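You operate a simulated robot arm through the tools that you are given. There is no shell and no other tool. Be economical: measure what you need, move in short steps, check, and stop when the job is done.

The job below is to be done with a simulated robot arm. You get a single attempt, and the scene is never put back.

JOB
Press the bush flush into the black roller and rack it.
Fine: shut the white latch over it first; lever back, latch open, roller in the green rack. Where these are worked on the way, their far stop is far enough and under half their travel is too little: white latch.

It is judged by the outcome, as a careful person would: the job done as asked, and still so three seconds after it is handed in. It fails if anything else is knocked over, pushed out of place, dropped, spilled or broken.

ROBOT AND FRAMES
A 6-joint arm with a two-finger parallel gripper, fixed in place. Base frame: the origin is at the foot of the arm, x ahead of it, y to its left, z up; the work surface is at about z = 0.84. Units: m, degrees, N and s.
With the tool pointing down near the work surface it reaches from about 0.26 to 0.68 m from the base axis. Its first joint turns from -66.0 to 66.0 degrees. Payload 2.9 kg.
The TCP is the grasp point between the finger pads, 0.03 m short of the fingertips. In the tool frame z runs along the fingers and y along their closing line. Largest opening 0.11 m; finger width 0.02, thickness 0.01; the body of the gripper, 0.048 by 0.112 m, starts 0.055 m behind the TCP.
Orientation is that of the tool frame in the base frame, as [roll, pitch, yaw] about the fixed x, y, z axes, in that order (R = Rz(yaw) Ry(pitch) Rx(roll)). With the fingers straight down and closing along the base's y, the tool's x points along the base's -x, its y along +y and its z along -z.

CONTROLS
- The arm moves only by the tool jog_arm. Its argument "plan" is a list of rows, each a list of 7 numbers: the turn, a rotation vector about the base's x, y, z in degrees, then the shift along the base's x, y, z in m, then the finger opening in m, from 0 to 0.11. In form: [[ax, ay, az, dx, dy, dz, fingers], ...]. A call has 1 to 12 rows; each row shifts and turns the commanded pose from where the row before left it. A row lasts 0.2 s, in which the tool goes at most 0.05 m and 8.6 degrees; a call with a longer step from one row to the next is refused whole, and so is a gripper value outside its range. A pose out of reach is approached as far as the arm can. The call stops where the force on the tool passes 70 N (or 10 N more than at its start, if that is more) or the arm is blocked; 0.2 s more then pass. Each finger travels about 0.108 m/s and halts on what it meets, pressing with about 25 N; the grip force reading is that of the motor and also rises with nothing between the fingers. The clock runs only during rows and for 0.2 s after the last one: add rows that do not move to give the fingers time. It gives the time, the measured TCP pose, the force on the tool (base axes), the opening and the grip force at its end, in the units of the frame above (readings bear some noise), with the torque about the TCP (base axes, N m) and any sound that the robot's microphone picked up.
- Cameras (640 x 400 px; columns grow to the right, rows downward): "scene" is fixed at [0.049, 0.415, 1.3946]; the picture's right is [-0.95, -0.31, 0.00], its down [-0.15, 0.46, -0.87] and it looks along [0.27, -0.83, -0.49] (base axes); focal length 317 px, centre (320, 200). "wrist" rides on the gripper at [0.072, 0.017, -0.103] in the tool frame; the picture's right is [-0.23, 0.97, 0.00], its down [-0.76, -0.18, -0.62] and it looks along [-0.61, -0.14, 0.78] (tool axes); focal length 222 px, centre (320, 200).
- camera(camera): a new picture of that camera. It takes no simulated time.
- point_at(camera, pixels): for up to 12 pixels [column, row] of the newest picture of that camera ("zoom" is the newest enlarged one), the place [x, y, z] in the base frame of the surface seen there, good to about 0.002 m. It takes no simulated time.
- enlarge(camera, box): a new picture of the part [left, top, right, bottom] of that camera's present view, enlarged. It takes no simulated time.
- job_done(): hands the job in; it is judged then, once.

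Go step by step. Measure first, check grasps and placings, and put right what went wrong. The budget is 80 turns and 34 pictures, counting those below and the enlarged ones. Unless the task says otherwise, let go and move clear before handing in, and close with one line.

The tools are called after "Request:" as name(argument=value, ...) on one line, values as JSON. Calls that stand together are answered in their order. jog_arm: Moves the arm, as the interface text tells. Its arguments: {"type":"object","properties":{"plan":{"type":"array"}},"required":["plan"]} The other tools are called the same way: camera (camera) takes a picture; point_at (camera, pixels) gives the place of the surface under pixels of a picture; enlarge (camera, box) takes an enlarged picture of a part of a camera's view; job_done () hands the job in.

At the start:

```text
time_s: 0.0
eef_pos: [0.4379, -0.1377, 1.2381]
ee_rot: [180.0, 0.1, -180.0]
contact_force: [-0.1, -0.1, 0.5]
wrist_torque: [0.0, -0.05, 0.01]
width: 0.1099
gripper_force: 0.1
```

scene: 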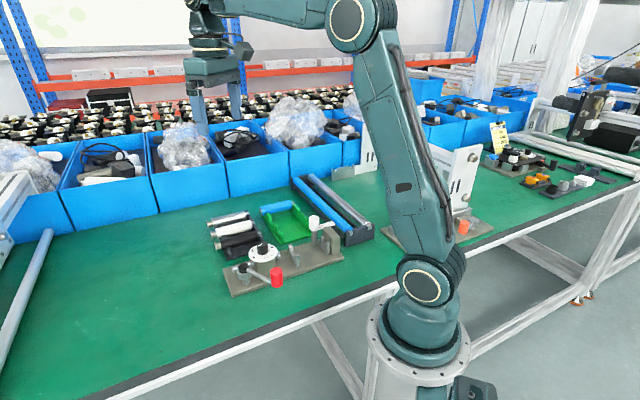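
wrist: 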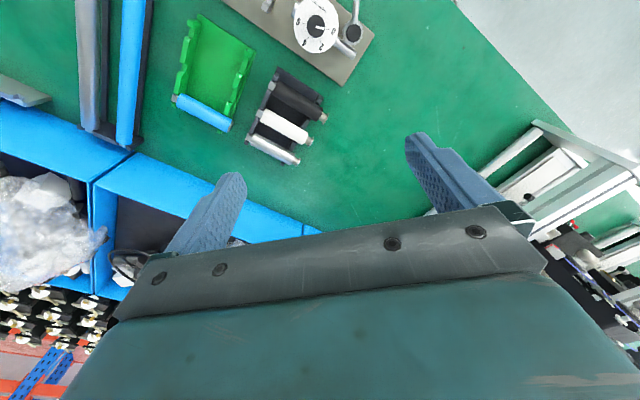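

The scene picture shows a fixture with a dial and red-knobbed lever near (265,265), a green rack at (285,220), and rollers at (230,235). I'll enlarge it to see the details.

Request:
enlarge(camera="scene", box=[190, 160, 390, 310])

Request:
enlarge(camera="wrist", box=[150, 0, 400, 170])

```text
2.67 times, centred on (290, 235) of scene
```

zoom: 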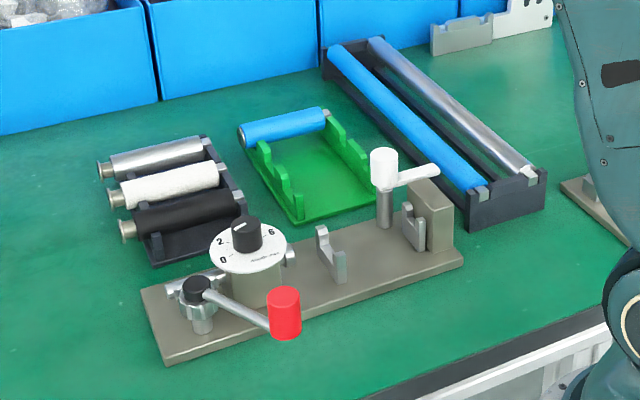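

```text
2.35 times, centred on (275, 85) of wrist
```

zoom: 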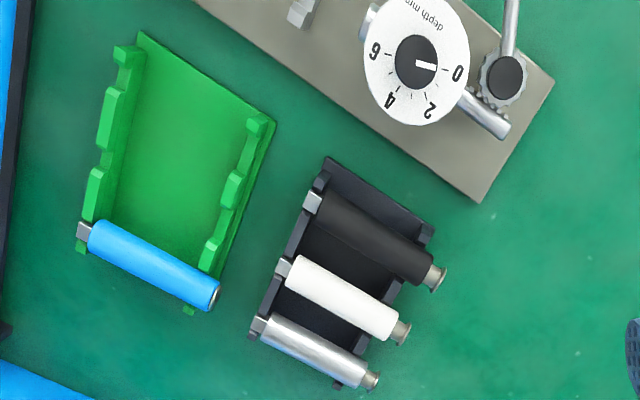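

The fixture has a toothed ram, a depth dial that seems to read 0, cradles, an anvil, and a white-handled latch. I'll measure key points in both zoomed views.

Request:
point_at(camera="zoom", pixels=[[318, 200], [425, 265], [440, 278], [430, 230], [125, 50], [265, 122], [200, 240], [90, 232], [214, 295], [360, 210], [485, 120], [415, 60]])

Request:
enlarge(camera="scene", box=[230, 200, 350, 300])

```text
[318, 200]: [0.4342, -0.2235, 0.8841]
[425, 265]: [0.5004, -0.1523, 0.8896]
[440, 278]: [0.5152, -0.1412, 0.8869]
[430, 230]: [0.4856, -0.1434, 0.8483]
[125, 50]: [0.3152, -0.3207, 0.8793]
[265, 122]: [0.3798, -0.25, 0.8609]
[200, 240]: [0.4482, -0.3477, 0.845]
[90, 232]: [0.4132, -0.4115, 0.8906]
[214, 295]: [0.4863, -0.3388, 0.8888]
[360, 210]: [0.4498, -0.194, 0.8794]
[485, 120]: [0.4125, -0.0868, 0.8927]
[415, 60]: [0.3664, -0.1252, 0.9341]
```

```text
4.00 times, centred on (290, 250) of scene
```

zoom: 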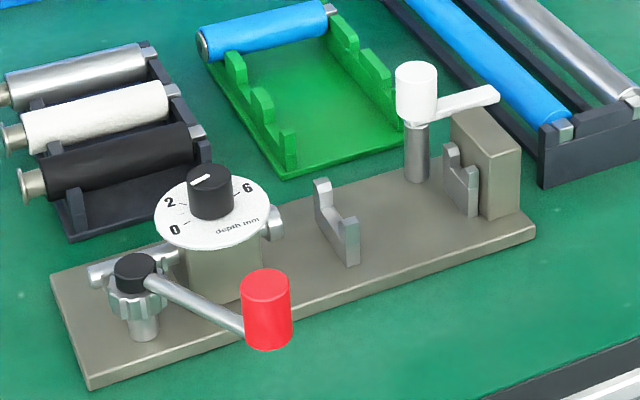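

The dial knob line at (200,182) points at 0, which should mean flush. Now I'll measure points on the newest scene zoom.

Request:
point_at(camera="zoom", pixels=[[90, 385], [535, 235], [52, 278], [322, 183], [350, 222], [452, 150], [472, 175], [452, 118], [515, 148], [415, 72], [495, 95], [277, 222]])

Request:
point_at(camera="scene", pixels=[[276, 270], [276, 282], [264, 262], [250, 274], [264, 247], [315, 222]])

```text
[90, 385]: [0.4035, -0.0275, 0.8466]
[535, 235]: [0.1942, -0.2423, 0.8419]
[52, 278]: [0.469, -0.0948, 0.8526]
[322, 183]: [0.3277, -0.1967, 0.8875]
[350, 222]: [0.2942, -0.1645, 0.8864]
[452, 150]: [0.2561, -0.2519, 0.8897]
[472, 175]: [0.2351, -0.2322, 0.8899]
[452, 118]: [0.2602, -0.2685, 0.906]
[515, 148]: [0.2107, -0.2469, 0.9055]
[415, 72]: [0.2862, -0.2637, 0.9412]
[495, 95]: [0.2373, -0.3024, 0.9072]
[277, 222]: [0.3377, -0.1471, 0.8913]
```

```text
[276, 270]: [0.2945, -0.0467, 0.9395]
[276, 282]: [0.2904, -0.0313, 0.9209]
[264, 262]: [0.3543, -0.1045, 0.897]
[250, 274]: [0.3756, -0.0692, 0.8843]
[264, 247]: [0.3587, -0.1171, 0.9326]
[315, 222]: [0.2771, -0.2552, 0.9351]
```

The fixture axis runs at about 45.7° (u), parallel to the roller, with the ram at the +x,+y end. I'll yaw +45.7° and back off towards the anvil side for a close look.

Request:
jog_arm(plan=[[0, 0, 5.7125, -0.0275, -0.0175, -0.01625, 0.11], [0, 0, 5.7125, -0.0275, -0.0175, -0.01625, 0.11], [0, 0, 5.7125, -0.0275, -0.0175, -0.01625, 0.11], [0, 0, 5.7125, -0.0275, -0.0175, -0.01625, 0.11], [0, 0, 5.7125, -0.0275, -0.0175, -0.01625, 0.11], [0, 0, 5.7125, -0.0275, -0.0175, -0.01625, 0.11], [0, 0, 5.7125, -0.0275, -0.0175, -0.01625, 0.11], [0, 0, 5.7125, -0.0275, -0.0175, -0.01625, 0.11]])

Request:
camera(camera="wrist")

```text
time_s: 1.8
eef_pos: [0.2162, -0.2773, 1.1099]
ee_rot: [-180.0, 0.0, -134.2]
contact_force: [0.6, -0.9, 0.1]
wrist_torque: [-0.01, -0.01, 0.02]
width: 0.11
gripper_force: 0.1
```

```text
28 pictures are left
```

wrist: 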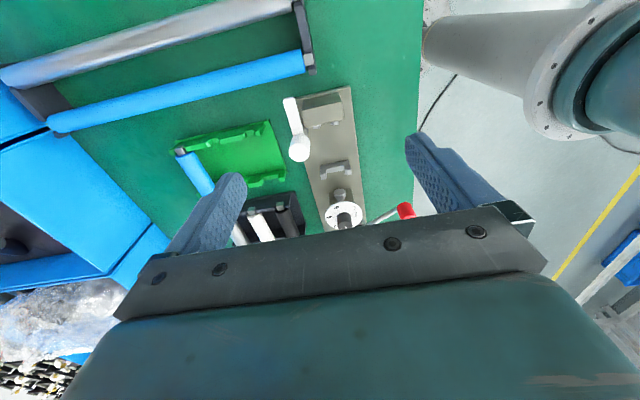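

The view is tilted, but the fixture and racks are visible between the fingers. I'll enlarge that part.

Request:
enlarge(camera="wrist", box=[240, 80, 420, 230])

Request:
enlarge(camera="scene", box=[290, 205, 350, 265])

```text
2.67 times, centred on (330, 155) of wrist
```

zoom: 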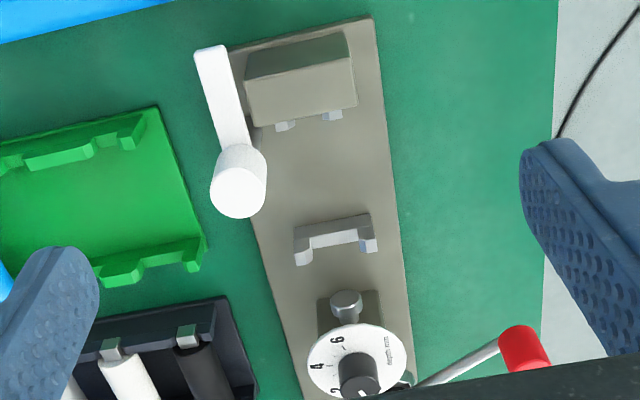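

```text
6.67 times, centred on (320, 235) of scene
```

zoom: 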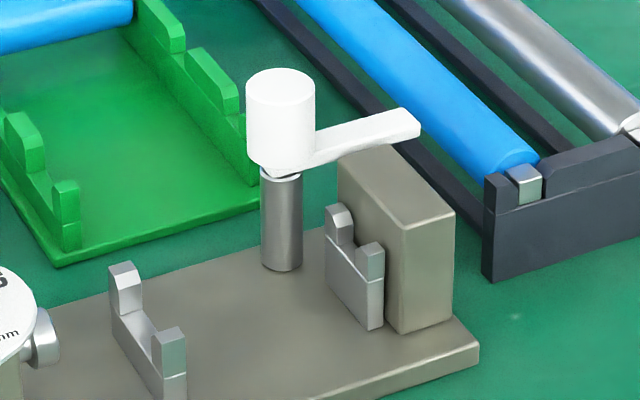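

The latch pivots on its post with the arm pointing along −u, above the anvil. I'll measure the latch arm and cradle details on this zoom.

Request:
point_at(camera="zoom", pixels=[[280, 90], [280, 160], [390, 121], [414, 118], [415, 135], [335, 140], [340, 212], [372, 250], [428, 205], [122, 270], [168, 332], [150, 330]])

Request:
point_at(camera="wrist", pixels=[[289, 100], [297, 99], [292, 120], [303, 118], [300, 154], [355, 161], [339, 189], [344, 224], [405, 208], [322, 167], [318, 110], [340, 110]])

```text
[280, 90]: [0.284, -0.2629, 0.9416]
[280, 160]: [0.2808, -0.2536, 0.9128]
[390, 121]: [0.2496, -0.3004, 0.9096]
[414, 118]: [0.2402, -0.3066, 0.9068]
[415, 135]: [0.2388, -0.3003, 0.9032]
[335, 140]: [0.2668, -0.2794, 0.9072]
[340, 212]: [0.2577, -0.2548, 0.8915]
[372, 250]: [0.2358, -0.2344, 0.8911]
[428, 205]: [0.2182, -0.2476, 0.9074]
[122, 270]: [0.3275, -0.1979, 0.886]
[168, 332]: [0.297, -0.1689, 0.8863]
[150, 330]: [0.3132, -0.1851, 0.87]
```

```text
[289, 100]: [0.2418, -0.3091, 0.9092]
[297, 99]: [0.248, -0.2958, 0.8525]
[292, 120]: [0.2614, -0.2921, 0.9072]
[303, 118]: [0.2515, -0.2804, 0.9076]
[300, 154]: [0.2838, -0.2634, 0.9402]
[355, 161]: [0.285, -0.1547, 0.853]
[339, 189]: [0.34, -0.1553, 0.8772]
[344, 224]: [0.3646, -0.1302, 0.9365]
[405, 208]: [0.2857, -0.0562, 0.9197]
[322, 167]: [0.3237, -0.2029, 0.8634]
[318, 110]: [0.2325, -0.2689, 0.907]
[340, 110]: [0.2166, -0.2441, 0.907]
```

The latch arm (z 0.901–0.909) sits below the anvil top (0.907), so its swing direction needs testing later. First I'll look closely at the black roller.

Request:
jog_arm(plan=[[0, 0, 0, 0.0352, 0.007, -0.018, 0.11], [0, 0, 0, 0.0352, 0.007, -0.018, 0.11], [0, 0, 0, 0.0352, 0.007, -0.018, 0.11], [0, 0, 0, 0.0352, 0.007, -0.018, 0.11], [0, 0, 0, 0.0352, 0.007, -0.018, 0.11]])

Request:
camera(camera="wrist")

```text
time_s: 3.0
eef_pos: [0.3938, -0.2421, 1.018]
ee_rot: [-180.0, 0.0, -134.3]
contact_force: [0.1, -0.6, 0.6]
wrist_torque: [0.01, 0.01, 0.04]
width: 0.1098
gripper_force: 0.1
```

```text
25 pictures are left
```

wrist: 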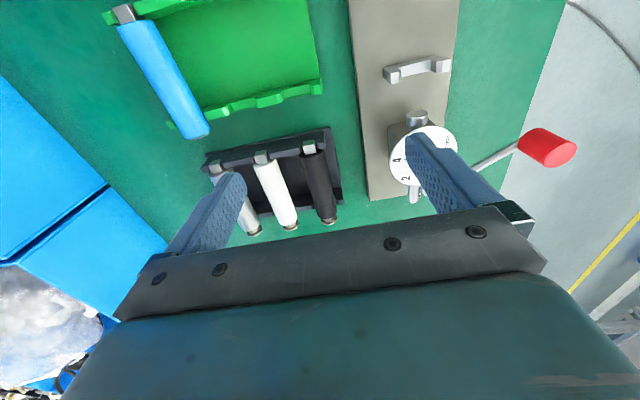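

Request:
enlarge(camera="wrist", box=[240, 120, 370, 240])

```text
3.33 times, centred on (305, 180) of wrist
```

zoom: 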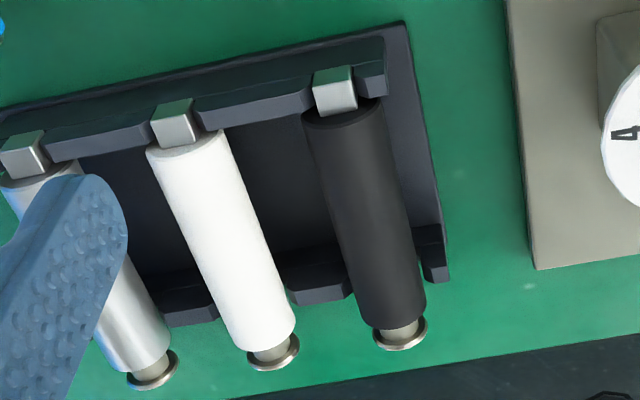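

The black roller has a square shank at the back, its body, and a flanged bush sticking out at the front (400,330). Measuring its profile.

Request:
point_at(camera="zoom", pixels=[[333, 70], [337, 95], [315, 75], [355, 75], [343, 112], [372, 210], [390, 300], [330, 210], [410, 210], [398, 330], [402, 347], [375, 335]])

Request:
point_at(camera="wrist", pixels=[[125, 14], [165, 80], [200, 122], [285, 10], [285, 97], [260, 98], [235, 106], [310, 82], [417, 70], [388, 73], [446, 67], [418, 116]])

```text
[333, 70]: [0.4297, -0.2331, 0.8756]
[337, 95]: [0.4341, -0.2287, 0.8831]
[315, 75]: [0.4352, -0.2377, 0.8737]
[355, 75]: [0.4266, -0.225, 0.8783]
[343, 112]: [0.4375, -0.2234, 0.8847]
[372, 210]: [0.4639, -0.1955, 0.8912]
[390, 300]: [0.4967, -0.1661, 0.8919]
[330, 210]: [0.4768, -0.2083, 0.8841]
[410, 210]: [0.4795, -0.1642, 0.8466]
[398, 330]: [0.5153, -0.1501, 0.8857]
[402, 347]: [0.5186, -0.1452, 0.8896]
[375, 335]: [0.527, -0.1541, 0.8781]
```

```text
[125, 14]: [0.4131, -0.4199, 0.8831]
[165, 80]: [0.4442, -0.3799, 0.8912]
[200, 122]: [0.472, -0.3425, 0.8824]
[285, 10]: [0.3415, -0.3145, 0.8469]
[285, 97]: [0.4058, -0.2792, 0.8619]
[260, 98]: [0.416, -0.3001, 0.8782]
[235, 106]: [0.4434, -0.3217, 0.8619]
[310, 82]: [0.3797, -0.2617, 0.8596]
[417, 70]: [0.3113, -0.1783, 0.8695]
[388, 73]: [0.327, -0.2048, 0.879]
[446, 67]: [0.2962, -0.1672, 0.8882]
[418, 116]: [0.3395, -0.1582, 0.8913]
```

The black roller axis lies at about n=−0.471, with the body from u≈0.143 to 0.243 and its top at z 0.892. I'll check the clearance to the white roller and the shank's end.

Request:
point_at(camera="zoom", pixels=[[212, 220], [240, 200], [255, 240], [320, 175], [280, 180], [325, 68], [345, 68], [340, 72], [240, 310], [275, 160], [360, 190], [380, 255]])

```text
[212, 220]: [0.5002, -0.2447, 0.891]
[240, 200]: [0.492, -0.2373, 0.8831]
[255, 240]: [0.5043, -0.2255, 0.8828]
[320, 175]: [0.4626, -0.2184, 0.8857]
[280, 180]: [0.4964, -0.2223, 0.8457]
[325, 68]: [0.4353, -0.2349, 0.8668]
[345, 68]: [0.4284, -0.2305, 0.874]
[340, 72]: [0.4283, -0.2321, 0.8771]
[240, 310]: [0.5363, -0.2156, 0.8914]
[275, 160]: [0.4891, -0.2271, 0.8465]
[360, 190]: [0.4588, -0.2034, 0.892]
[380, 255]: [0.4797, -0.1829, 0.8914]
```

The neighbouring roller is about 0.058 m away, so there is ample finger room. I'll check the fixture's true direction along its long edges and the ram.

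Request:
point_at(camera="wrist", pixels=[[353, 20], [357, 60], [362, 110], [367, 160], [370, 192], [455, 20], [453, 45], [395, 75], [407, 72], [430, 67], [440, 68], [412, 112]])

```text
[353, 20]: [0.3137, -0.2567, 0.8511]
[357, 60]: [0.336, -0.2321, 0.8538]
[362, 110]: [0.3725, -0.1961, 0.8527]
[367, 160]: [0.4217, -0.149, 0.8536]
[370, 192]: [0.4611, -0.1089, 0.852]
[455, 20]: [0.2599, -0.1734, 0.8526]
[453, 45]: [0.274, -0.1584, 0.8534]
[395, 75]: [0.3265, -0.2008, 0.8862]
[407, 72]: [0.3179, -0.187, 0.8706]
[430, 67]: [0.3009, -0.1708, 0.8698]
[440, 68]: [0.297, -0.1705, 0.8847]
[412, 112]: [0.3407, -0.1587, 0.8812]
```

Fixture and roller both lie at 45.0°, with the fixture axis at n≈−0.352 and the roller at n≈−0.470. I'll correct yaw by −0.7° and move above the roller with the fingers part open.

Request:
jog_arm(plan=[[0, 0, -0.7, 0.0262, 0.0166, 0, 0.05], [0, 0, 0, 0.0262, 0.0166, 0, 0.05], [0, 0, 0, 0.0261, 0.0166, 0, 0.05], [0, 0, 0, 0, 0, -0.04, 0.05], [0, 0, 0, 0, 0, -0.04, 0.05], [0, 0, 0, 0, 0, -0.005, 0.05]])

Request:
camera(camera="wrist")

```text
time_s: 4.4
eef_pos: [0.4721, -0.1926, 0.9332]
ee_rot: [-180.0, 0.0, -135.1]
contact_force: [0.5, -0.2, -0.2]
wrist_torque: [0.01, 0.02, 0.0]
width: 0.0502
gripper_force: 0.1
```

```text
23 pictures are left
```

wrist: 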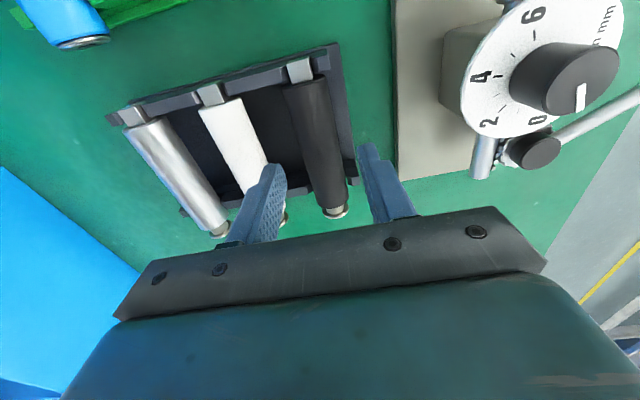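

The dial line clearly points at 0, and the fingers straddle the black roller. I'll descend to z 0.886 and close.

Request:
jog_arm(plan=[[0, 0, 0, 0, 0, -0.024, 0.05], [0, 0, 0, 0, 0, -0.023, 0.05], [0, 0, 0, 0, 0, 0, 0.03], [0, 0, 0, 0, 0, 0, 0.015], [0, 0, 0, 0, 0, 0, 0.015], [0, 0, 0, 0, 0, 0, 0.015]])

```text
time_s: 5.8
eef_pos: [0.4702, -0.1925, 0.887]
ee_rot: [180.0, 0.0, -135.0]
contact_force: [1.6, -2.3, 0.1]
wrist_torque: [0.0, -0.01, 0.24]
width: 0.0289
gripper_force: 24.8
```

Gripped at 28.9 mm with firm force. I'll lift slowly, then check.

Request:
jog_arm(plan=[[0, 0, 0, 0, 0, 0.01, 0.015], [0, 0, 0, 0, 0, 0.02, 0.015], [0, 0, 0, 0, 0, 0.03, 0.015], [0, 0, 0, 0, 0, 0.03, 0.015]])

Request:
camera(camera="wrist")

Request:
enlarge(camera="scene", box=[190, 190, 350, 300])

```text
time_s: 6.8
eef_pos: [0.4722, -0.1923, 0.978]
ee_rot: [180.0, 0.0, -135.0]
contact_force: [0.9, 0.1, -1.6]
wrist_torque: [-0.05, 0.03, -0.02]
width: 0.029
gripper_force: 24.8
```

```text
22 pictures are left
```

wrist: 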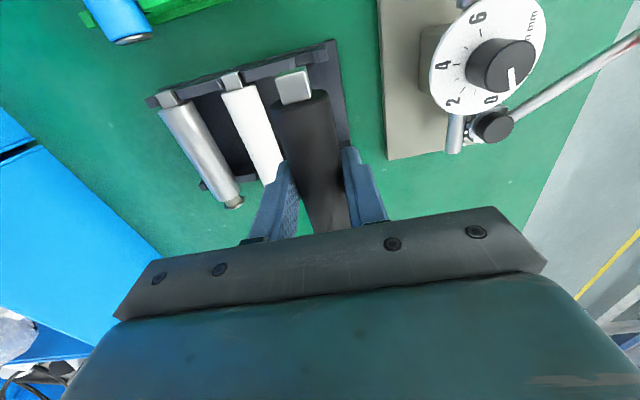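

```text
3.64 times, centred on (270, 245) of scene
```

zoom: 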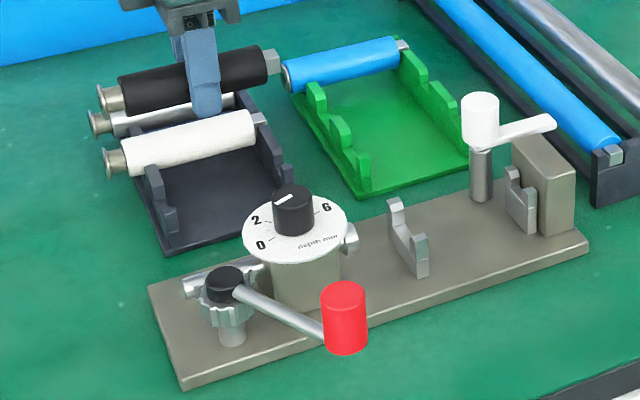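

The roller is held level. I'll measure the shank and bush ends relative to the TCP, and the anvil face and slot edges.

Request:
point_at(camera="zoom", pixels=[[277, 62], [272, 52], [266, 55], [118, 90], [98, 92], [105, 88], [512, 140], [525, 150], [535, 165], [345, 235], [397, 203], [420, 245]])

Request:
point_at(camera="wrist", pixels=[[292, 73], [293, 85], [294, 101], [281, 88], [307, 84], [302, 103], [312, 160]])

```text
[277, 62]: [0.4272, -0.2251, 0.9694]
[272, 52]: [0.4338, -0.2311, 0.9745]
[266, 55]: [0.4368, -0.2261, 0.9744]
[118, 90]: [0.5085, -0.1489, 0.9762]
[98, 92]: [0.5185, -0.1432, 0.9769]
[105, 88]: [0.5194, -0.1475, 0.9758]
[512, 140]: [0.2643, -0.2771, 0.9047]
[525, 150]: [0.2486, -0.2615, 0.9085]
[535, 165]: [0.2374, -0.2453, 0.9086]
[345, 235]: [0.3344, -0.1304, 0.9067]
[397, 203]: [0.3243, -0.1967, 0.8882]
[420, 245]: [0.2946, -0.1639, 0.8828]
```

```text
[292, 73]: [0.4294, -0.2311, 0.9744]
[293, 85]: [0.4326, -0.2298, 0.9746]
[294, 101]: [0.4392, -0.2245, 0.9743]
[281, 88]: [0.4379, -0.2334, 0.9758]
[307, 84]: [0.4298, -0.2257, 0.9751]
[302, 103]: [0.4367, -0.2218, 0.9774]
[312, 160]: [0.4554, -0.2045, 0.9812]
```

Shank end is 0.0585 m behind the TCP and the bush end 0.0675 m ahead, while anvil face is at u≈−0.007 and ram tip at u≈0.128. I'll hover over the cradles with the shank end due 1.5 mm from the anvil and check sideways alignment.

Request:
jog_arm(plan=[[0, 0, 0, 0, 0, 0.03, 0.015], [0, 0, 0, -0.0372, -0.0038, 0, 0.015], [0, 0, 0, -0.0372, -0.0038, 0, 0.015], [0, 0, 0, -0.0372, -0.0038, 0, 0.015], [0, 0, 0, -0.0372, -0.0038, 0, 0.015], [0, 0, 0, -0.037, -0.0039, 0, 0.015], [0, 0, 0, 0, 0, -0.03, 0.015], [0, 0, 0, 0, 0, -0.02, 0.015]])

Request:
enlarge(camera="wrist", box=[240, 30, 440, 180])

Request:
enlarge(camera="scene", box=[250, 190, 350, 270])

```text
time_s: 8.6
eef_pos: [0.2862, -0.2108, 0.9565]
ee_rot: [179.9, 0.0, -135.0]
contact_force: [0.7, -0.4, -1.6]
wrist_torque: [-0.01, 0.0, -0.02]
width: 0.029
gripper_force: 24.6
```

```text
2.67 times, centred on (340, 105) of wrist
```

zoom: 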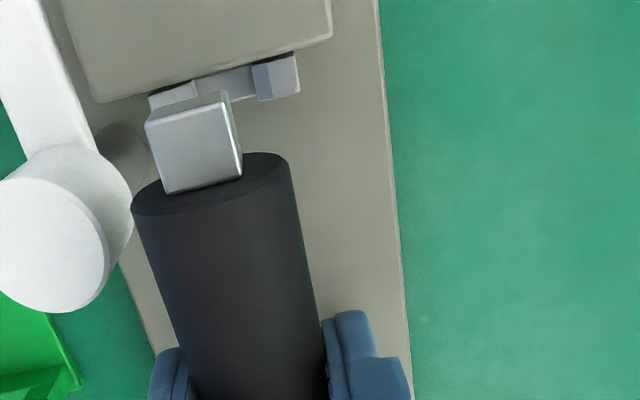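

```text
5.00 times, centred on (300, 230) of scene
```

zoom: 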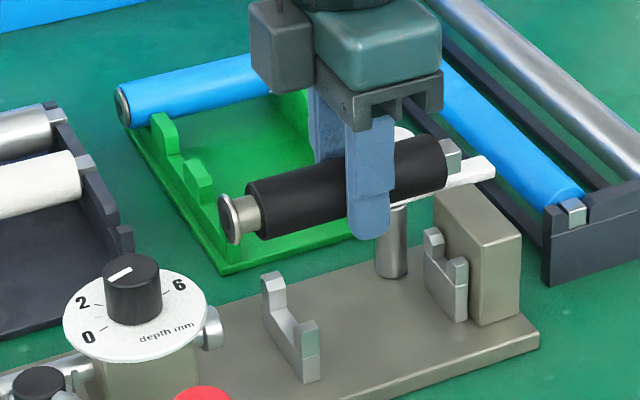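

I'll measure both cradle slots' inner edges and the shank in this scene zoom.

Request:
point_at(camera="zoom", pixels=[[428, 234], [441, 234], [437, 250], [452, 268], [464, 264], [446, 268], [267, 278], [282, 280], [303, 325], [315, 325], [293, 335], [449, 150]])

Request:
enlarge(camera="wrist", box=[270, 40, 370, 115])

```text
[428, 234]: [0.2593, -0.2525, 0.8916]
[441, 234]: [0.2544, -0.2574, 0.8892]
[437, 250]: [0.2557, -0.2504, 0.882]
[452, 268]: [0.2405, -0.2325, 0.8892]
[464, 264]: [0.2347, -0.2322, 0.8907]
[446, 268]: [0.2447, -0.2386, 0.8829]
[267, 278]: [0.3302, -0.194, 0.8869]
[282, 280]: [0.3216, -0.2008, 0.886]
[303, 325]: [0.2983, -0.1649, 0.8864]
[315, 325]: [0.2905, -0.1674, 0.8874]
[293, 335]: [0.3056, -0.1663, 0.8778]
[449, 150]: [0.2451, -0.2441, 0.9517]
```

```text
5.33 times, centred on (320, 78) of wrist
```

zoom: 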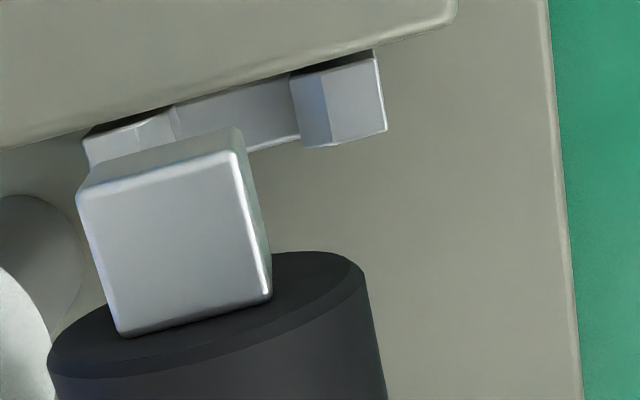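

Request:
point_at(camera="zoom", pixels=[[92, 150], [150, 130], [165, 125], [185, 120], [280, 115], [296, 110], [335, 105], [380, 95], [90, 215], [250, 200], [160, 175], [190, 310]])

```text
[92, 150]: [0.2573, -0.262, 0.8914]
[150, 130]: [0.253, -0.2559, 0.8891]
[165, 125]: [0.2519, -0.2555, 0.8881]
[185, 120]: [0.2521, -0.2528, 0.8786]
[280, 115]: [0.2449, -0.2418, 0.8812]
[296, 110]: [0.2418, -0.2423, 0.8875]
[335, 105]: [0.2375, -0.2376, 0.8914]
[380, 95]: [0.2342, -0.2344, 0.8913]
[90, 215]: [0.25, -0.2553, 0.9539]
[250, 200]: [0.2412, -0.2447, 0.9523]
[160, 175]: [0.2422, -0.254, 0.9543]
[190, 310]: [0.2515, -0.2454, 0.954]
```

Shank and cradle slot centres agree within 1 mm (n≈−0.350). I'll nudge +2 mm along u to stay clear of the anvil, then descend gradually.

Request:
jog_arm(plan=[[0, 0, 0, 0.0011, 0.0016, -0.015, 0.015], [0, 0, 0, 0, 0, -0.02, 0.015], [0, 0, 0, 0, 0, -0.015, 0.015], [0, 0, 0, 0, 0, -0.006, 0.015], [0, 0, 0, 0, 0, -0.003, 0.015]])

Request:
enlarge(camera="scene", box=[250, 190, 350, 270])

```text
time_s: 9.8
eef_pos: [0.286, -0.2098, 0.898]
ee_rot: [179.9, -0.1, -135.0]
contact_force: [-6.0, 6.2, 3.5]
wrist_torque: [-0.09, 0.26, -0.38]
width: 0.0289
gripper_force: 24.6
```

```text
5.00 times, centred on (300, 230) of scene
```

zoom: 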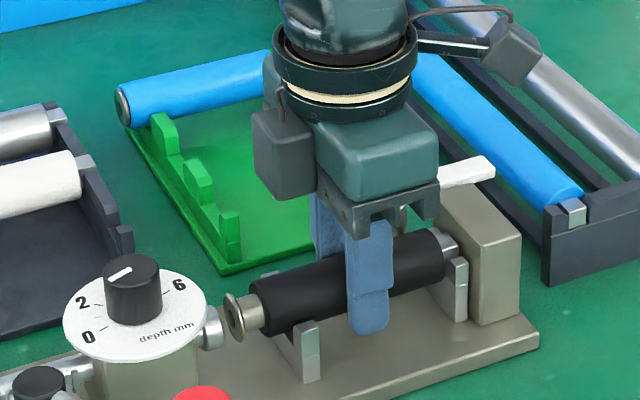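

The roller is entering both cradles, with about 8 N sideways in +n, so it wants to move slightly towards +n. I'll follow that by 2 mm and lower further.

Request:
jog_arm(plan=[[0, 0, 0, -0.0014, 0.0014, 0, 0.015], [0, 0, 0, 0, 0, -0.002, 0.015], [0, 0, 0, 0, 0, -0.002, 0.015]])

```text
time_s: 10.6
eef_pos: [0.2871, -0.2094, 0.8947]
ee_rot: [-179.9, 0.2, -135.1]
contact_force: [-2.8, 3.2, 30.6]
wrist_torque: [0.14, 0.0, -0.49]
width: 0.0289
gripper_force: 24.9
```

At z 0.8947 it takes 30 N upward, as expected for seated. I'll ease off, release, and check.

Request:
jog_arm(plan=[[0, 0, 0, 0, 0, 0.0015, 0.015], [0, 0, 0, 0, 0, 0, 0.035], [0, 0, 0, 0, 0, 0, 0.05], [0, 0, 0, 0, 0, 0.02, 0.05], [0, 0, 0, 0, 0, 0.04, 0.05], [0, 0, 0, 0, 0, 0.04, 0.05], [0, 0, 0, -0.02, -0.02, 0.02, 0.05]])

Request:
enlarge(camera="scene", box=[210, 190, 350, 300])

Request:
camera(camera="wrist")

```text
time_s: 12.2
eef_pos: [0.2655, -0.2288, 1.0152]
ee_rot: [180.0, 0.0, -135.0]
contact_force: [0.4, -0.7, -0.3]
wrist_torque: [0.01, -0.02, -0.03]
width: 0.05
gripper_force: 0.0
```

```text
3.64 times, centred on (280, 245) of scene
```

zoom: 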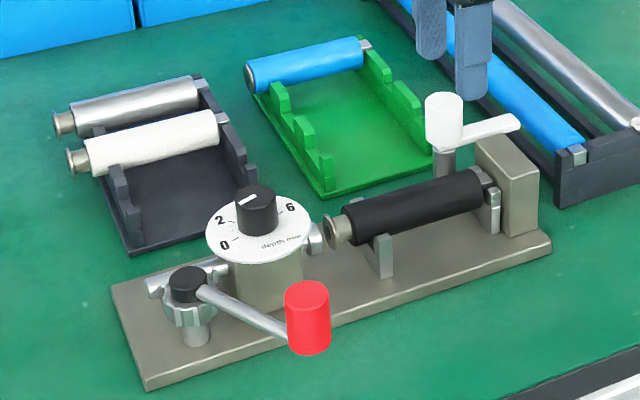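

```text
15 pictures are left
```

wrist: 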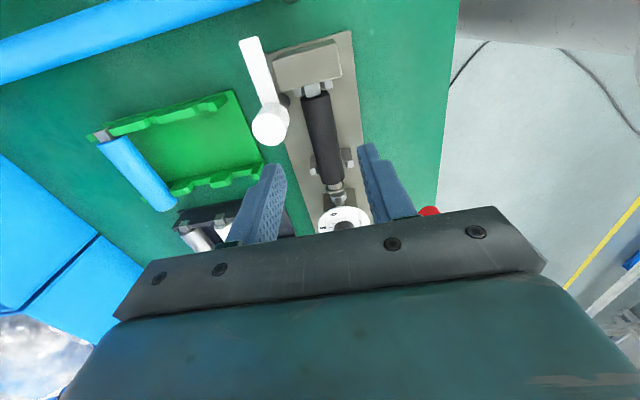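

The roller is seated with its shank by the anvil and the bush facing the ram. Next the latch: I'll go over its knob at (0.284, −0.263), grip it, and try a small clockwise twist.

Request:
jog_arm(plan=[[0, 0, 0, 0.0185, -0.0342, 0, 0.06], [0, 0, 0, 0, 0, -0.03, 0.06], [0, 0, 0, 0, 0, -0.03, 0.06], [0, 0, 0, 0, 0, -0.0115, 0.06], [0, 0, 0, 0, 0, 0, 0.035], [0, 0, 0, 0, 0, 0, 0.015], [0, 0, 0, 0, 0, 0, 0.015], [0, 0, 0, 0, 0, 0, 0.015]])

```text
time_s: 14.0
eef_pos: [0.2854, -0.2646, 0.9433]
ee_rot: [-179.7, -0.1, -135.1]
contact_force: [19.0, -19.5, -13.1]
wrist_torque: [0.65, 0.44, 0.1]
width: 0.0278
gripper_force: 44.5
```

The fingers closed on the knob at 27.8 mm, but 27 N of side load shows the knob is ~2 mm further to −n. I'll re-centre the command.

Request:
jog_arm(plan=[[0, 0, 0, 0.0014, -0.0016, 0, 0.015], [0, 0, 0, 0, 0, 0, 0.015]])

```text
time_s: 14.6
eef_pos: [0.2874, -0.2653, 0.943]
ee_rot: [-180.0, 0.0, -135.0]
contact_force: [12.0, -12.2, -5.8]
wrist_torque: [0.1, 0.15, 0.05]
width: 0.0277
gripper_force: 45.7
```

Request:
jog_arm(plan=[[0, 0, 0, 0.0013, -0.0013, 0, 0.015], [0, 0, 0, 0, 0, 0, 0.015]])

```text
time_s: 15.2
eef_pos: [0.2869, -0.2647, 0.944]
ee_rot: [179.7, 0.0, -134.9]
contact_force: [-0.8, 1.7, 4.9]
wrist_torque: [-0.49, -0.57, -0.02]
width: 0.0277
gripper_force: 45.2
```

The load has gone. Now a small clockwise twist as a test.

Request:
jog_arm(plan=[[0, 0, -4, 0, 0, 0, 0.015], [0, 0, -4, 0, 0, 0, 0.015]])

```text
time_s: 15.8
eef_pos: [0.2859, -0.2652, 0.9433]
ee_rot: [179.9, 0.0, -143.0]
contact_force: [-3.2, 1.8, 2.6]
wrist_torque: [-0.03, -0.62, 0.03]
width: 0.0278
gripper_force: 45.0
```

It turned 8° with almost no torque. I'll continue clockwise.

Request:
jog_arm(plan=[[0, 0, -8, 0, 0, 0, 0.015], [0, 0, -8, 0, 0, 0, 0.015], [0, 0, -8, 0, 0, 0, 0.015], [0, 0, -8, 0, 0, 0, 0.015]])

Request:
enlarge(camera="scene", box=[270, 190, 350, 260])

```text
time_s: 16.8
eef_pos: [0.2876, -0.2678, 0.9434]
ee_rot: [-179.8, 0.0, -175.3]
contact_force: [6.5, -10.3, -12.1]
wrist_torque: [0.51, 1.08, 0.02]
width: 0.0277
gripper_force: 44.9
```

```text
5.71 times, centred on (310, 225) of scene
```

zoom: 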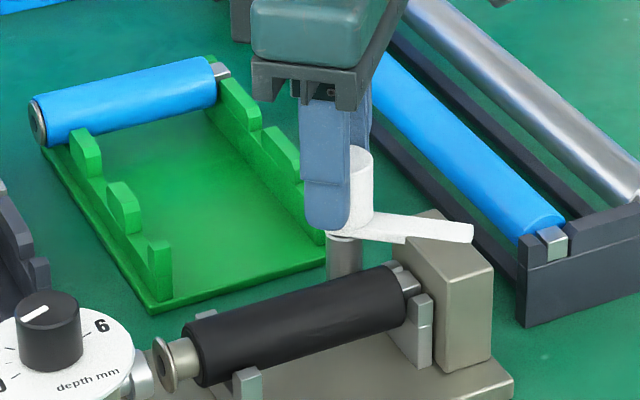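

The arm swings clockwise over the anvil as wanted. I'll keep turning, easing the side load.

Request:
jog_arm(plan=[[0, 0, -8, 0.0005, -0.0008, 0, 0.015], [0, 0, -8, 0, 0, 0, 0.015], [0, 0, -8, 0, 0, 0, 0.015], [0, 0, -8, 0, 0, 0, 0.015]])

```text
time_s: 17.8
eef_pos: [0.2879, -0.2693, 0.9437]
ee_rot: [-179.9, 0.0, 152.6]
contact_force: [-5.2, -24.8, -20.9]
wrist_torque: [0.23, -0.39, 0.08]
width: 0.0277
gripper_force: 44.9
```

Side load reaches 25 N in −y, so I'll shift the command that way and continue a little.

Request:
jog_arm(plan=[[0, 0, 0, -0.0003, -0.002, 0, 0.015], [0, 0, -6, 0, 0, 0, 0.015], [0, 0, -6, 0, 0, 0, 0.015]])

Request:
enlarge(camera="scene", box=[270, 190, 350, 260])

```text
time_s: 18.6
eef_pos: [0.2866, -0.269, 0.9439]
ee_rot: [180.0, -0.1, 140.8]
contact_force: [-9.2, -15.7, -12.5]
wrist_torque: [0.18, -0.51, 0.05]
width: 0.0278
gripper_force: 44.8
```

```text
5.71 times, centred on (310, 225) of scene
```

zoom: 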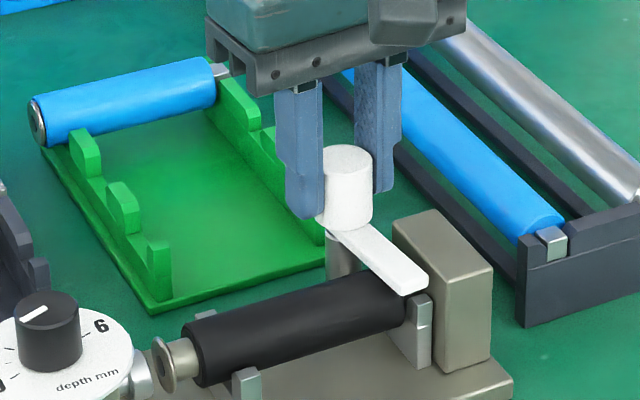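

The arm now lies across the roller. I'll feel for the far stop with a few more degrees.

Request:
jog_arm(plan=[[0, 0, -4, -0.0008, -0.0008, 0, 0.015], [0, 0, -4, 0, 0, 0, 0.015], [0, 0, -4, 0, 0, 0, 0.015]])

```text
time_s: 19.4
eef_pos: [0.2859, -0.2698, 0.9442]
ee_rot: [-180.0, 0.1, 128.9]
contact_force: [-6.9, -8.5, -2.8]
wrist_torque: [-0.73, 0.47, 0.36]
width: 0.0276
gripper_force: 45.4
```

A torque of 0.36 N·m shows the latch has reached its far stop. I'll release, lift clear and verify.

Request:
jog_arm(plan=[[0, 0, 0, 0, 0, 0, 0.035], [0, 0, 0, 0, 0, 0, 0.05], [0, 0, 0, 0, 0, 0.02, 0.05], [0, 0, 0, 0, 0, 0.04, 0.05], [0, 0, 0, 0, 0, 0.04, 0.05], [0, 0, 0, 0, 0, 0.03, 0.03]])

Request:
enlarge(camera="scene", box=[210, 190, 350, 300])

```text
time_s: 20.8
eef_pos: [0.2867, -0.2693, 1.0742]
ee_rot: [-180.0, 0.0, 129.1]
contact_force: [-1.2, -0.2, -0.1]
wrist_torque: [0.03, 0.0, -0.01]
width: 0.03
gripper_force: 0.0
```

```text
3.64 times, centred on (280, 245) of scene
```

zoom: 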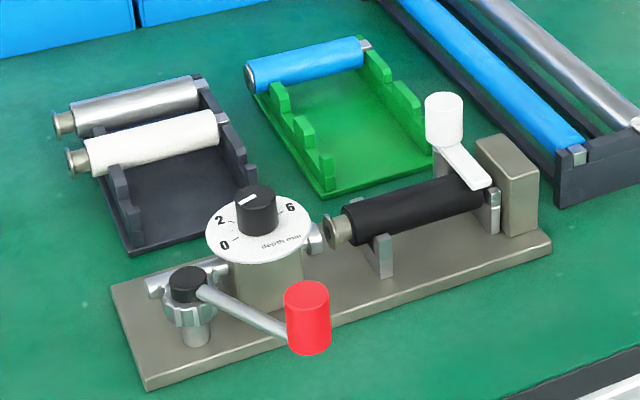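

The latch is shut over the roller. Now I'll measure the lever: black cap (187,283), rod, and red knob (307,320).

Request:
point_at(camera="zoom", pixels=[[187, 282], [187, 290], [240, 312], [306, 289], [306, 310], [306, 340], [290, 320], [322, 320], [313, 240], [330, 232], [345, 238], [195, 340]])

```text
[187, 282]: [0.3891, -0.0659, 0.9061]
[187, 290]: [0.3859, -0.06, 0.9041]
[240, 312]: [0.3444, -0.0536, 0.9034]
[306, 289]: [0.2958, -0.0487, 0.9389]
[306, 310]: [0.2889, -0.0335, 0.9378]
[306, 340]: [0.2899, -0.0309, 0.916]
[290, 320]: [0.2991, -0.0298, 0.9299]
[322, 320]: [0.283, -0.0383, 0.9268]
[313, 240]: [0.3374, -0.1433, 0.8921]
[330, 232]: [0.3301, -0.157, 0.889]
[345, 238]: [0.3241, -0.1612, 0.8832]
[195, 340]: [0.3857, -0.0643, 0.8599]
```

Pivot is at (0.388,−0.065) and the knob centre at about (0.295,−0.044), radius 0.095 m. I'll move above the knob, aligning the closing line with its tangent (yaw +38°).

Request:
jog_arm(plan=[[0, 0, 6.33, 0.0014, 0.0375, 0, 0.06], [0, 0, 6.33, 0.0014, 0.0375, 0, 0.06], [0, 0, 6.33, 0.0014, 0.0375, 0, 0.06], [0, 0, 6.33, 0.0014, 0.0375, 0, 0.06], [0, 0, 6.33, 0.0014, 0.0375, 0, 0.06], [0, 0, 6.33, 0.0013, 0.0377, 0, 0.06], [0, 0, 0, 0, 0, -0.04, 0.06], [0, 0, 0, 0, 0, -0.04, 0.06]])

Request:
camera(camera="wrist")

```text
time_s: 22.6
eef_pos: [0.2954, -0.044, 0.9939]
ee_rot: [-179.9, 0.0, 167.0]
contact_force: [-0.2, 0.2, 0.1]
wrist_torque: [0.02, 0.06, 0.01]
width: 0.06
gripper_force: 0.0
```

```text
11 pictures are left
```

wrist: 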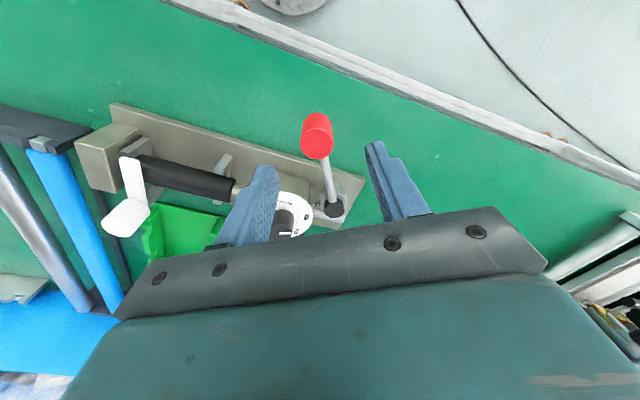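

Request:
point_at(camera="wrist", pixels=[[317, 123], [304, 124], [330, 122], [317, 148], [330, 208]])

```text
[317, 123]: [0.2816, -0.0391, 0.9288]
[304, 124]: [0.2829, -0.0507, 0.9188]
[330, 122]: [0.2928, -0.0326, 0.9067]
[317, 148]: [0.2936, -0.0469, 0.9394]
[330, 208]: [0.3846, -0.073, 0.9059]
```

The knob is centred between the fingers at about (0.294,−0.044). I'll descend and grip it.

Request:
jog_arm(plan=[[0, 0, 0, 0, 0, -0.03, 0.06], [0, 0, 0, 0, 0, -0.022, 0.06], [0, 0, 0, 0, 0, 0, 0.04], [0, 0, 0, 0, 0, 0, 0.015], [0, 0, 0, 0, 0, 0, 0.015], [0, 0, 0, 0, 0, 0, 0.015]])

```text
time_s: 24.0
eef_pos: [0.293, -0.0437, 0.9423]
ee_rot: [180.0, 0.0, 167.1]
contact_force: [0.3, 1.7, -8.1]
wrist_torque: [-0.76, -0.55, 0.12]
width: 0.0253
gripper_force: 45.5
```

Gripped at 25.3 mm. I'll swing the lever clockwise (towards +y) along its arc by 10° as a test.

Request:
jog_arm(plan=[[0, 0, -5, 0.0023, 0.008, 0, 0.015], [0, 0, -5, 0.0029, 0.0078, 0, 0.015]])

```text
time_s: 24.6
eef_pos: [0.3003, -0.0291, 0.9418]
ee_rot: [180.0, 0.0, 156.9]
contact_force: [9.3, -1.6, -12.6]
wrist_torque: [-0.4, 0.68, 0.33]
width: 0.0255
gripper_force: 45.1
```

The lever follows freely. I'll continue the arc by 30°.

Request:
jog_arm(plan=[[0, 0, -5, 0.0042, 0.0074, 0, 0.015], [0, 0, -5, 0.0042, 0.0071, 0, 0.015], [0, 0, -5, 0.0049, 0.0067, 0, 0.015], [0, 0, -5, 0.0054, 0.0063, 0, 0.015], [0, 0, -5, 0.006, 0.0058, 0, 0.015], [0, 0, -5, 0.0064, 0.0052, 0, 0.015]])

Request:
enlarge(camera="scene", box=[210, 190, 350, 300])

```text
time_s: 26.0
eef_pos: [0.3322, 0.0091, 0.9417]
ee_rot: [180.0, 0.1, 126.8]
contact_force: [6.7, -11.2, -14.9]
wrist_torque: [0.43, -0.24, 0.03]
width: 0.0253
gripper_force: 44.7
```

```text
3.64 times, centred on (280, 245) of scene
```

zoom: 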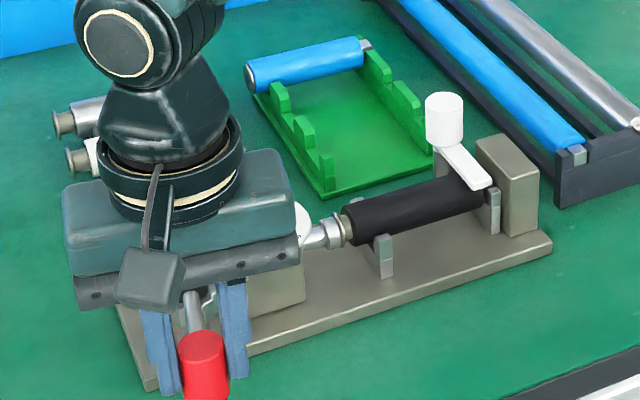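

The ram has reached the bush, so this is the right direction. I'll keep pressing, watching force.

Request:
jog_arm(plan=[[0, 0, -5, 0.0073, 0.0041, 0, 0.015], [0, 0, -5, 0.0072, 0.004, 0, 0.015], [0, 0, -5, 0.0075, 0.0034, 0, 0.015]])

```text
time_s: 26.8
eef_pos: [0.3524, 0.0217, 0.9427]
ee_rot: [-180.0, 0.0, 111.8]
contact_force: [5.1, -4.5, -1.9]
wrist_torque: [-0.01, 0.63, 0.31]
width: 0.0258
gripper_force: 44.5
```

Request:
jog_arm(plan=[[0, 0, -5, 0.0078, 0.0027, 0, 0.015], [0, 0, -5, 0.008, 0.002, 0, 0.015], [0, 0, -5, 0.0081, 0.0013, 0, 0.015]])

```text
time_s: 27.6
eef_pos: [0.3679, 0.026, 0.9397]
ee_rot: [-178.7, 0.1, 96.8]
contact_force: [-48.7, -16.7, 31.4]
wrist_torque: [0.01, -0.06, 0.06]
width: 0.026
gripper_force: 45.0
```

Resistance jumped to 49 N with the lever lagging at ≈102°: either the stop or the pressing load. Checking the bush.

Request:
enlarge(camera="scene", box=[260, 210, 330, 265])

```text
7.27 times, centred on (295, 238) of scene
```

zoom: 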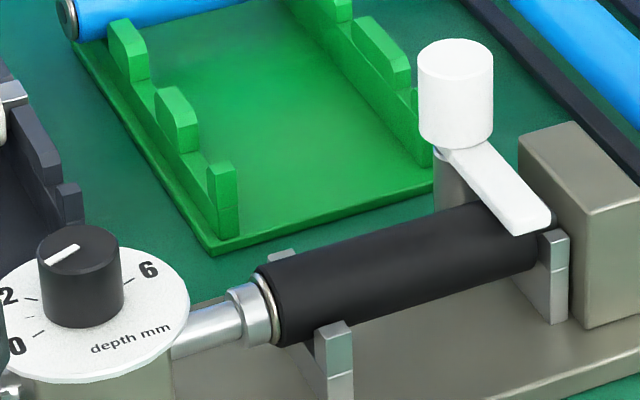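

The bush flange appears to be against the body end (265,305). I'll lean slightly harder to confirm that it is a hard stop.

Request:
jog_arm(plan=[[0, 0, 0, 0.003, -0.0002, 0, 0.015], [0, 0, 0, 0, 0, 0, 0.015]])

```text
time_s: 28.2
eef_pos: [0.3677, 0.0272, 0.939]
ee_rot: [-178.3, -0.1, 96.9]
contact_force: [-58.4, -15.2, 32.0]
wrist_torque: [-0.43, 0.04, -0.08]
width: 0.0267
gripper_force: 44.5
```

It's a hard stop: no further movement at 60 N. Now I'll unload and swing the lever back along the same arc.

Request:
jog_arm(plan=[[0, 0, 2.5, -0.006, 0, 0, 0.015], [0, 0, 2.5, -0.006, 0, 0, 0.015], [0, 0, 5, -0.0079, -0.0026, 0, 0.015], [0, 0, 5, -0.0078, -0.0027, 0, 0.015], [0, 0, 5, -0.0076, -0.0034, 0, 0.015], [0, 0, 5, -0.0072, -0.0041, 0, 0.015], [0, 0, 5, -0.0069, -0.0046, 0, 0.015]])

```text
time_s: 29.8
eef_pos: [0.3306, 0.0103, 0.9409]
ee_rot: [-180.0, -0.2, 127.3]
contact_force: [-1.1, 6.0, -29.1]
wrist_torque: [-0.07, 0.61, 0.17]
width: 0.0256
gripper_force: 45.5
```

Request:
jog_arm(plan=[[0, 0, 5, -0.0064, -0.0053, -0.0015, 0.015], [0, 0, 5, -0.0059, -0.0057, 0, 0.015], [0, 0, 5, -0.0055, -0.0063, 0, 0.015], [0, 0, 5, -0.0048, -0.0067, 0, 0.015], [0, 0, 5, -0.0042, -0.0072, 0, 0.015], [0, 0, 5, -0.0037, -0.0074, 0, 0.015], [0, 0, 5, -0.0029, -0.0078, 0, 0.015], [0, 0, 5, -0.0023, -0.0079, 0, 0.015]])

```text
time_s: 31.6
eef_pos: [0.2936, -0.0453, 0.9398]
ee_rot: [-179.9, 0.0, 167.0]
contact_force: [-17.2, 4.6, 22.5]
wrist_torque: [0.67, 0.12, -0.02]
width: 0.0255
gripper_force: 44.6
```

The lever is back at its start pose (0.2936,−0.0453). I'll nudge it a bit to confirm the back stop, then release and look.

Request:
jog_arm(plan=[[0, 0, 0, -0.0005, -0.002, 0, 0.015], [0, 0, 0, 0, 0, 0, 0.015]])

```text
time_s: 32.2
eef_pos: [0.294, -0.0446, 0.9401]
ee_rot: [-179.9, -0.1, 167.0]
contact_force: [-15.6, 11.6, 25.9]
wrist_torque: [-0.53, 0.37, 0.12]
width: 0.0255
gripper_force: 44.9
```

Back stop confirmed. I'll release, lift, and go over the latch knob with the yaw it was left at.

Request:
jog_arm(plan=[[0, 0, 0, 0.0005, 0.002, 0, 0.04], [0, 0, 0, 0, 0, 0, 0.06], [0, 0, 0, 0, 0, 0.03, 0.06], [0, 0, 0, 0, 0, 0.04, 0.06], [0, 0, -6.33, -0.0016, -0.0372, 0.04, 0.06], [0, 0, -6.33, -0.0016, -0.0372, 0, 0.06], [0, 0, -6.33, -0.0016, -0.0372, 0, 0.06], [0, 0, -6.33, -0.0016, -0.0372, 0, 0.06], [0, 0, -6.33, -0.0016, -0.0372, 0, 0.06], [0, 0, -6.33, -0.0016, -0.0372, 0, 0.06]])

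Request:
enlarge(camera="scene", box=[210, 190, 350, 300])

```text
refused: row 5 steps farther than a row can; nothing moved
```

```text
3.64 times, centred on (280, 245) of scene
```

zoom: 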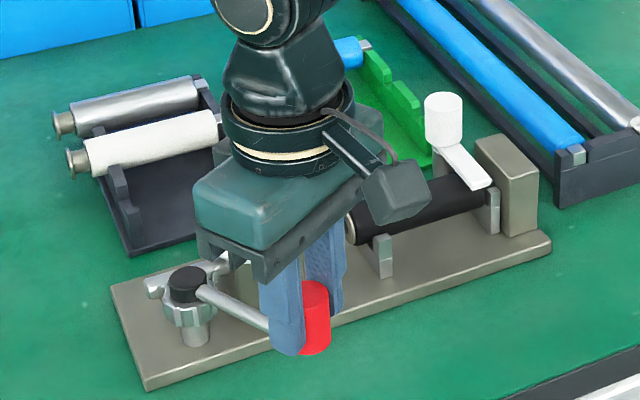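

The call was refused because row 5 was too long, so nothing moved. I'll send it again with the lift as a separate row.

Request:
jog_arm(plan=[[0, 0, 0, 0.0005, 0.002, 0, 0.04], [0, 0, 0, 0, 0, 0, 0.06], [0, 0, 0, 0, 0, 0.03, 0.06], [0, 0, 0, 0, 0, 0.04, 0.06], [0, 0, 0, 0, 0, 0.04, 0.06], [0, 0, -6.33, -0.0016, -0.0372, 0, 0.06], [0, 0, -6.33, -0.0016, -0.0372, 0, 0.06], [0, 0, -6.33, -0.0016, -0.0372, 0, 0.06], [0, 0, -6.33, -0.0016, -0.0372, 0, 0.06], [0, 0, -6.33, -0.0016, -0.0372, 0, 0.06], [0, 0, -6.33, -0.0016, -0.0372, 0, 0.06]])

Request:
enlarge(camera="scene", box=[220, 200, 340, 290])

```text
time_s: 34.6
eef_pos: [0.2862, -0.2679, 1.0498]
ee_rot: [180.0, 0.1, 128.9]
contact_force: [-0.7, 0.1, -0.9]
wrist_torque: [-0.01, -0.02, 0.02]
width: 0.0599
gripper_force: 0.0
```

```text
4.44 times, centred on (280, 245) of scene
```

zoom: 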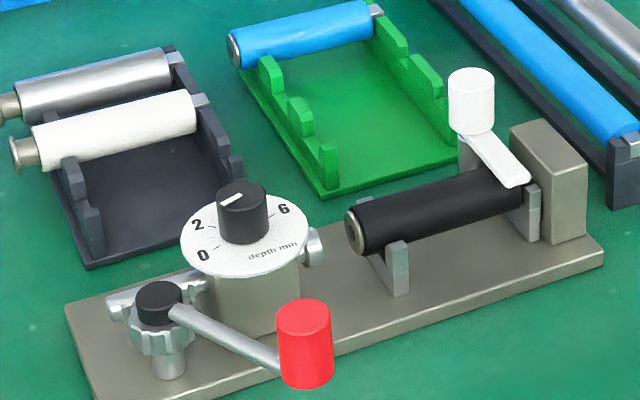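

The bush is now flush like the blue roller's, and the lever is back. While this zoom is fresh I'll measure the green rack's notches.

Request:
point_at(camera="zoom", pixels=[[268, 62], [277, 80], [283, 108], [297, 103], [308, 125], [315, 155], [330, 148], [388, 22], [400, 45], [420, 62], [445, 82], [455, 105]])

Request:
point_at(camera="zoom", pixels=[[376, 10], [238, 40], [300, 22], [352, 228], [357, 232], [485, 190], [410, 55], [435, 90]])

```text
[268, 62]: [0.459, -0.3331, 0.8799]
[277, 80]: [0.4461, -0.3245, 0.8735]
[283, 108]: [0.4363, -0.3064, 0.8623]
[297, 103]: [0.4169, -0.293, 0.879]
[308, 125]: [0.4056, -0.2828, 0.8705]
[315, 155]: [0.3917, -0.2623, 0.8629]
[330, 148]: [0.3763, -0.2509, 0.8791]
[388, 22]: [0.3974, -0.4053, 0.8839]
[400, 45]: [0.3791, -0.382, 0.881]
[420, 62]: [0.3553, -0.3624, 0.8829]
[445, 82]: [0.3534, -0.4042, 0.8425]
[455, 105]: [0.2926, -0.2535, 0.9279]
```

```text
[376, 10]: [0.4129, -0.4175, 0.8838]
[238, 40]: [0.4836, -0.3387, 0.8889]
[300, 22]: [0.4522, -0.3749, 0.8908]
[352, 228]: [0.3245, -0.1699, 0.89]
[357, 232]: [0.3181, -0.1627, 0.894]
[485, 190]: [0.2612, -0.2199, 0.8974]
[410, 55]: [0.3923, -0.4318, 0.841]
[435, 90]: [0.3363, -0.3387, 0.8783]
```

The rack's free notches centre at n≈−0.527 and −0.469 with plates at u≈−0.004 and 0.089; I'll use −0.469. First the latch: descend on its knob and grip.

Request:
jog_arm(plan=[[0, 0, 0, -0.0012, -0.0004, -0.04, 0.06], [0, 0, 0, 0, 0, -0.04, 0.06], [0, 0, 0, 0, 0, -0.0265, 0.06], [0, 0, 0, 0, 0, 0, 0.04], [0, 0, 0, 0, 0, 0, 0.015], [0, 0, 0, 0, 0, 0, 0.015], [0, 0, 0, 0, 0, 0, 0.015]])

```text
time_s: 36.2
eef_pos: [0.2848, -0.269, 0.9438]
ee_rot: [179.8, 0.0, 129.2]
contact_force: [14.9, 12.3, -13.2]
wrist_torque: [-1.25, -0.43, -0.03]
width: 0.0275
gripper_force: 44.9
```

Gripped, with a 19 N side load along u. I'll re-centre slightly and turn counter-clockwise.

Request:
jog_arm(plan=[[0, 0, 0, 0.001, 0.0009, 0, 0.015], [0, 0, 8, 0, 0, 0, 0.015], [0, 0, 8, 0, 0, 0, 0.015], [0, 0, 8, 0, 0, 0, 0.015], [0, 0, 8, 0, 0, 0, 0.015]])

```text
time_s: 37.4
eef_pos: [0.285, -0.2674, 0.9435]
ee_rot: [-180.0, 0.1, 161.1]
contact_force: [14.4, -1.7, -28.0]
wrist_torque: [-0.71, -0.17, -0.02]
width: 0.0274
gripper_force: 45.2
```

Request:
jog_arm(plan=[[0, 0, 8, 0.0008, 0, -0.001, 0.015], [0, 0, 8, 0.0006, 0, -0.001, 0.015], [0, 0, 8, 0, 0, 0, 0.015], [0, 0, 8, 0, 0, 0, 0.015]])

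```text
time_s: 38.4
eef_pos: [0.2858, -0.2672, 0.9428]
ee_rot: [180.0, -0.2, -166.9]
contact_force: [-12.8, 8.1, 25.9]
wrist_torque: [-0.52, 0.21, -0.05]
width: 0.0278
gripper_force: 45.1
```

Request:
jog_arm(plan=[[0, 0, 8, -0.0006, 0.0004, 0.001, 0.015], [0, 0, 8, 0, 0, 0, 0.015], [0, 0, 8, 0, 0, 0, 0.015], [0, 0, 6, 0, 0, 0, 0.015]])

```text
time_s: 39.4
eef_pos: [0.2859, -0.266, 0.9423]
ee_rot: [179.9, 0.1, -136.8]
contact_force: [-8.6, 9.7, 14.9]
wrist_torque: [-0.32, -0.18, -0.45]
width: 0.0281
gripper_force: 45.1
```

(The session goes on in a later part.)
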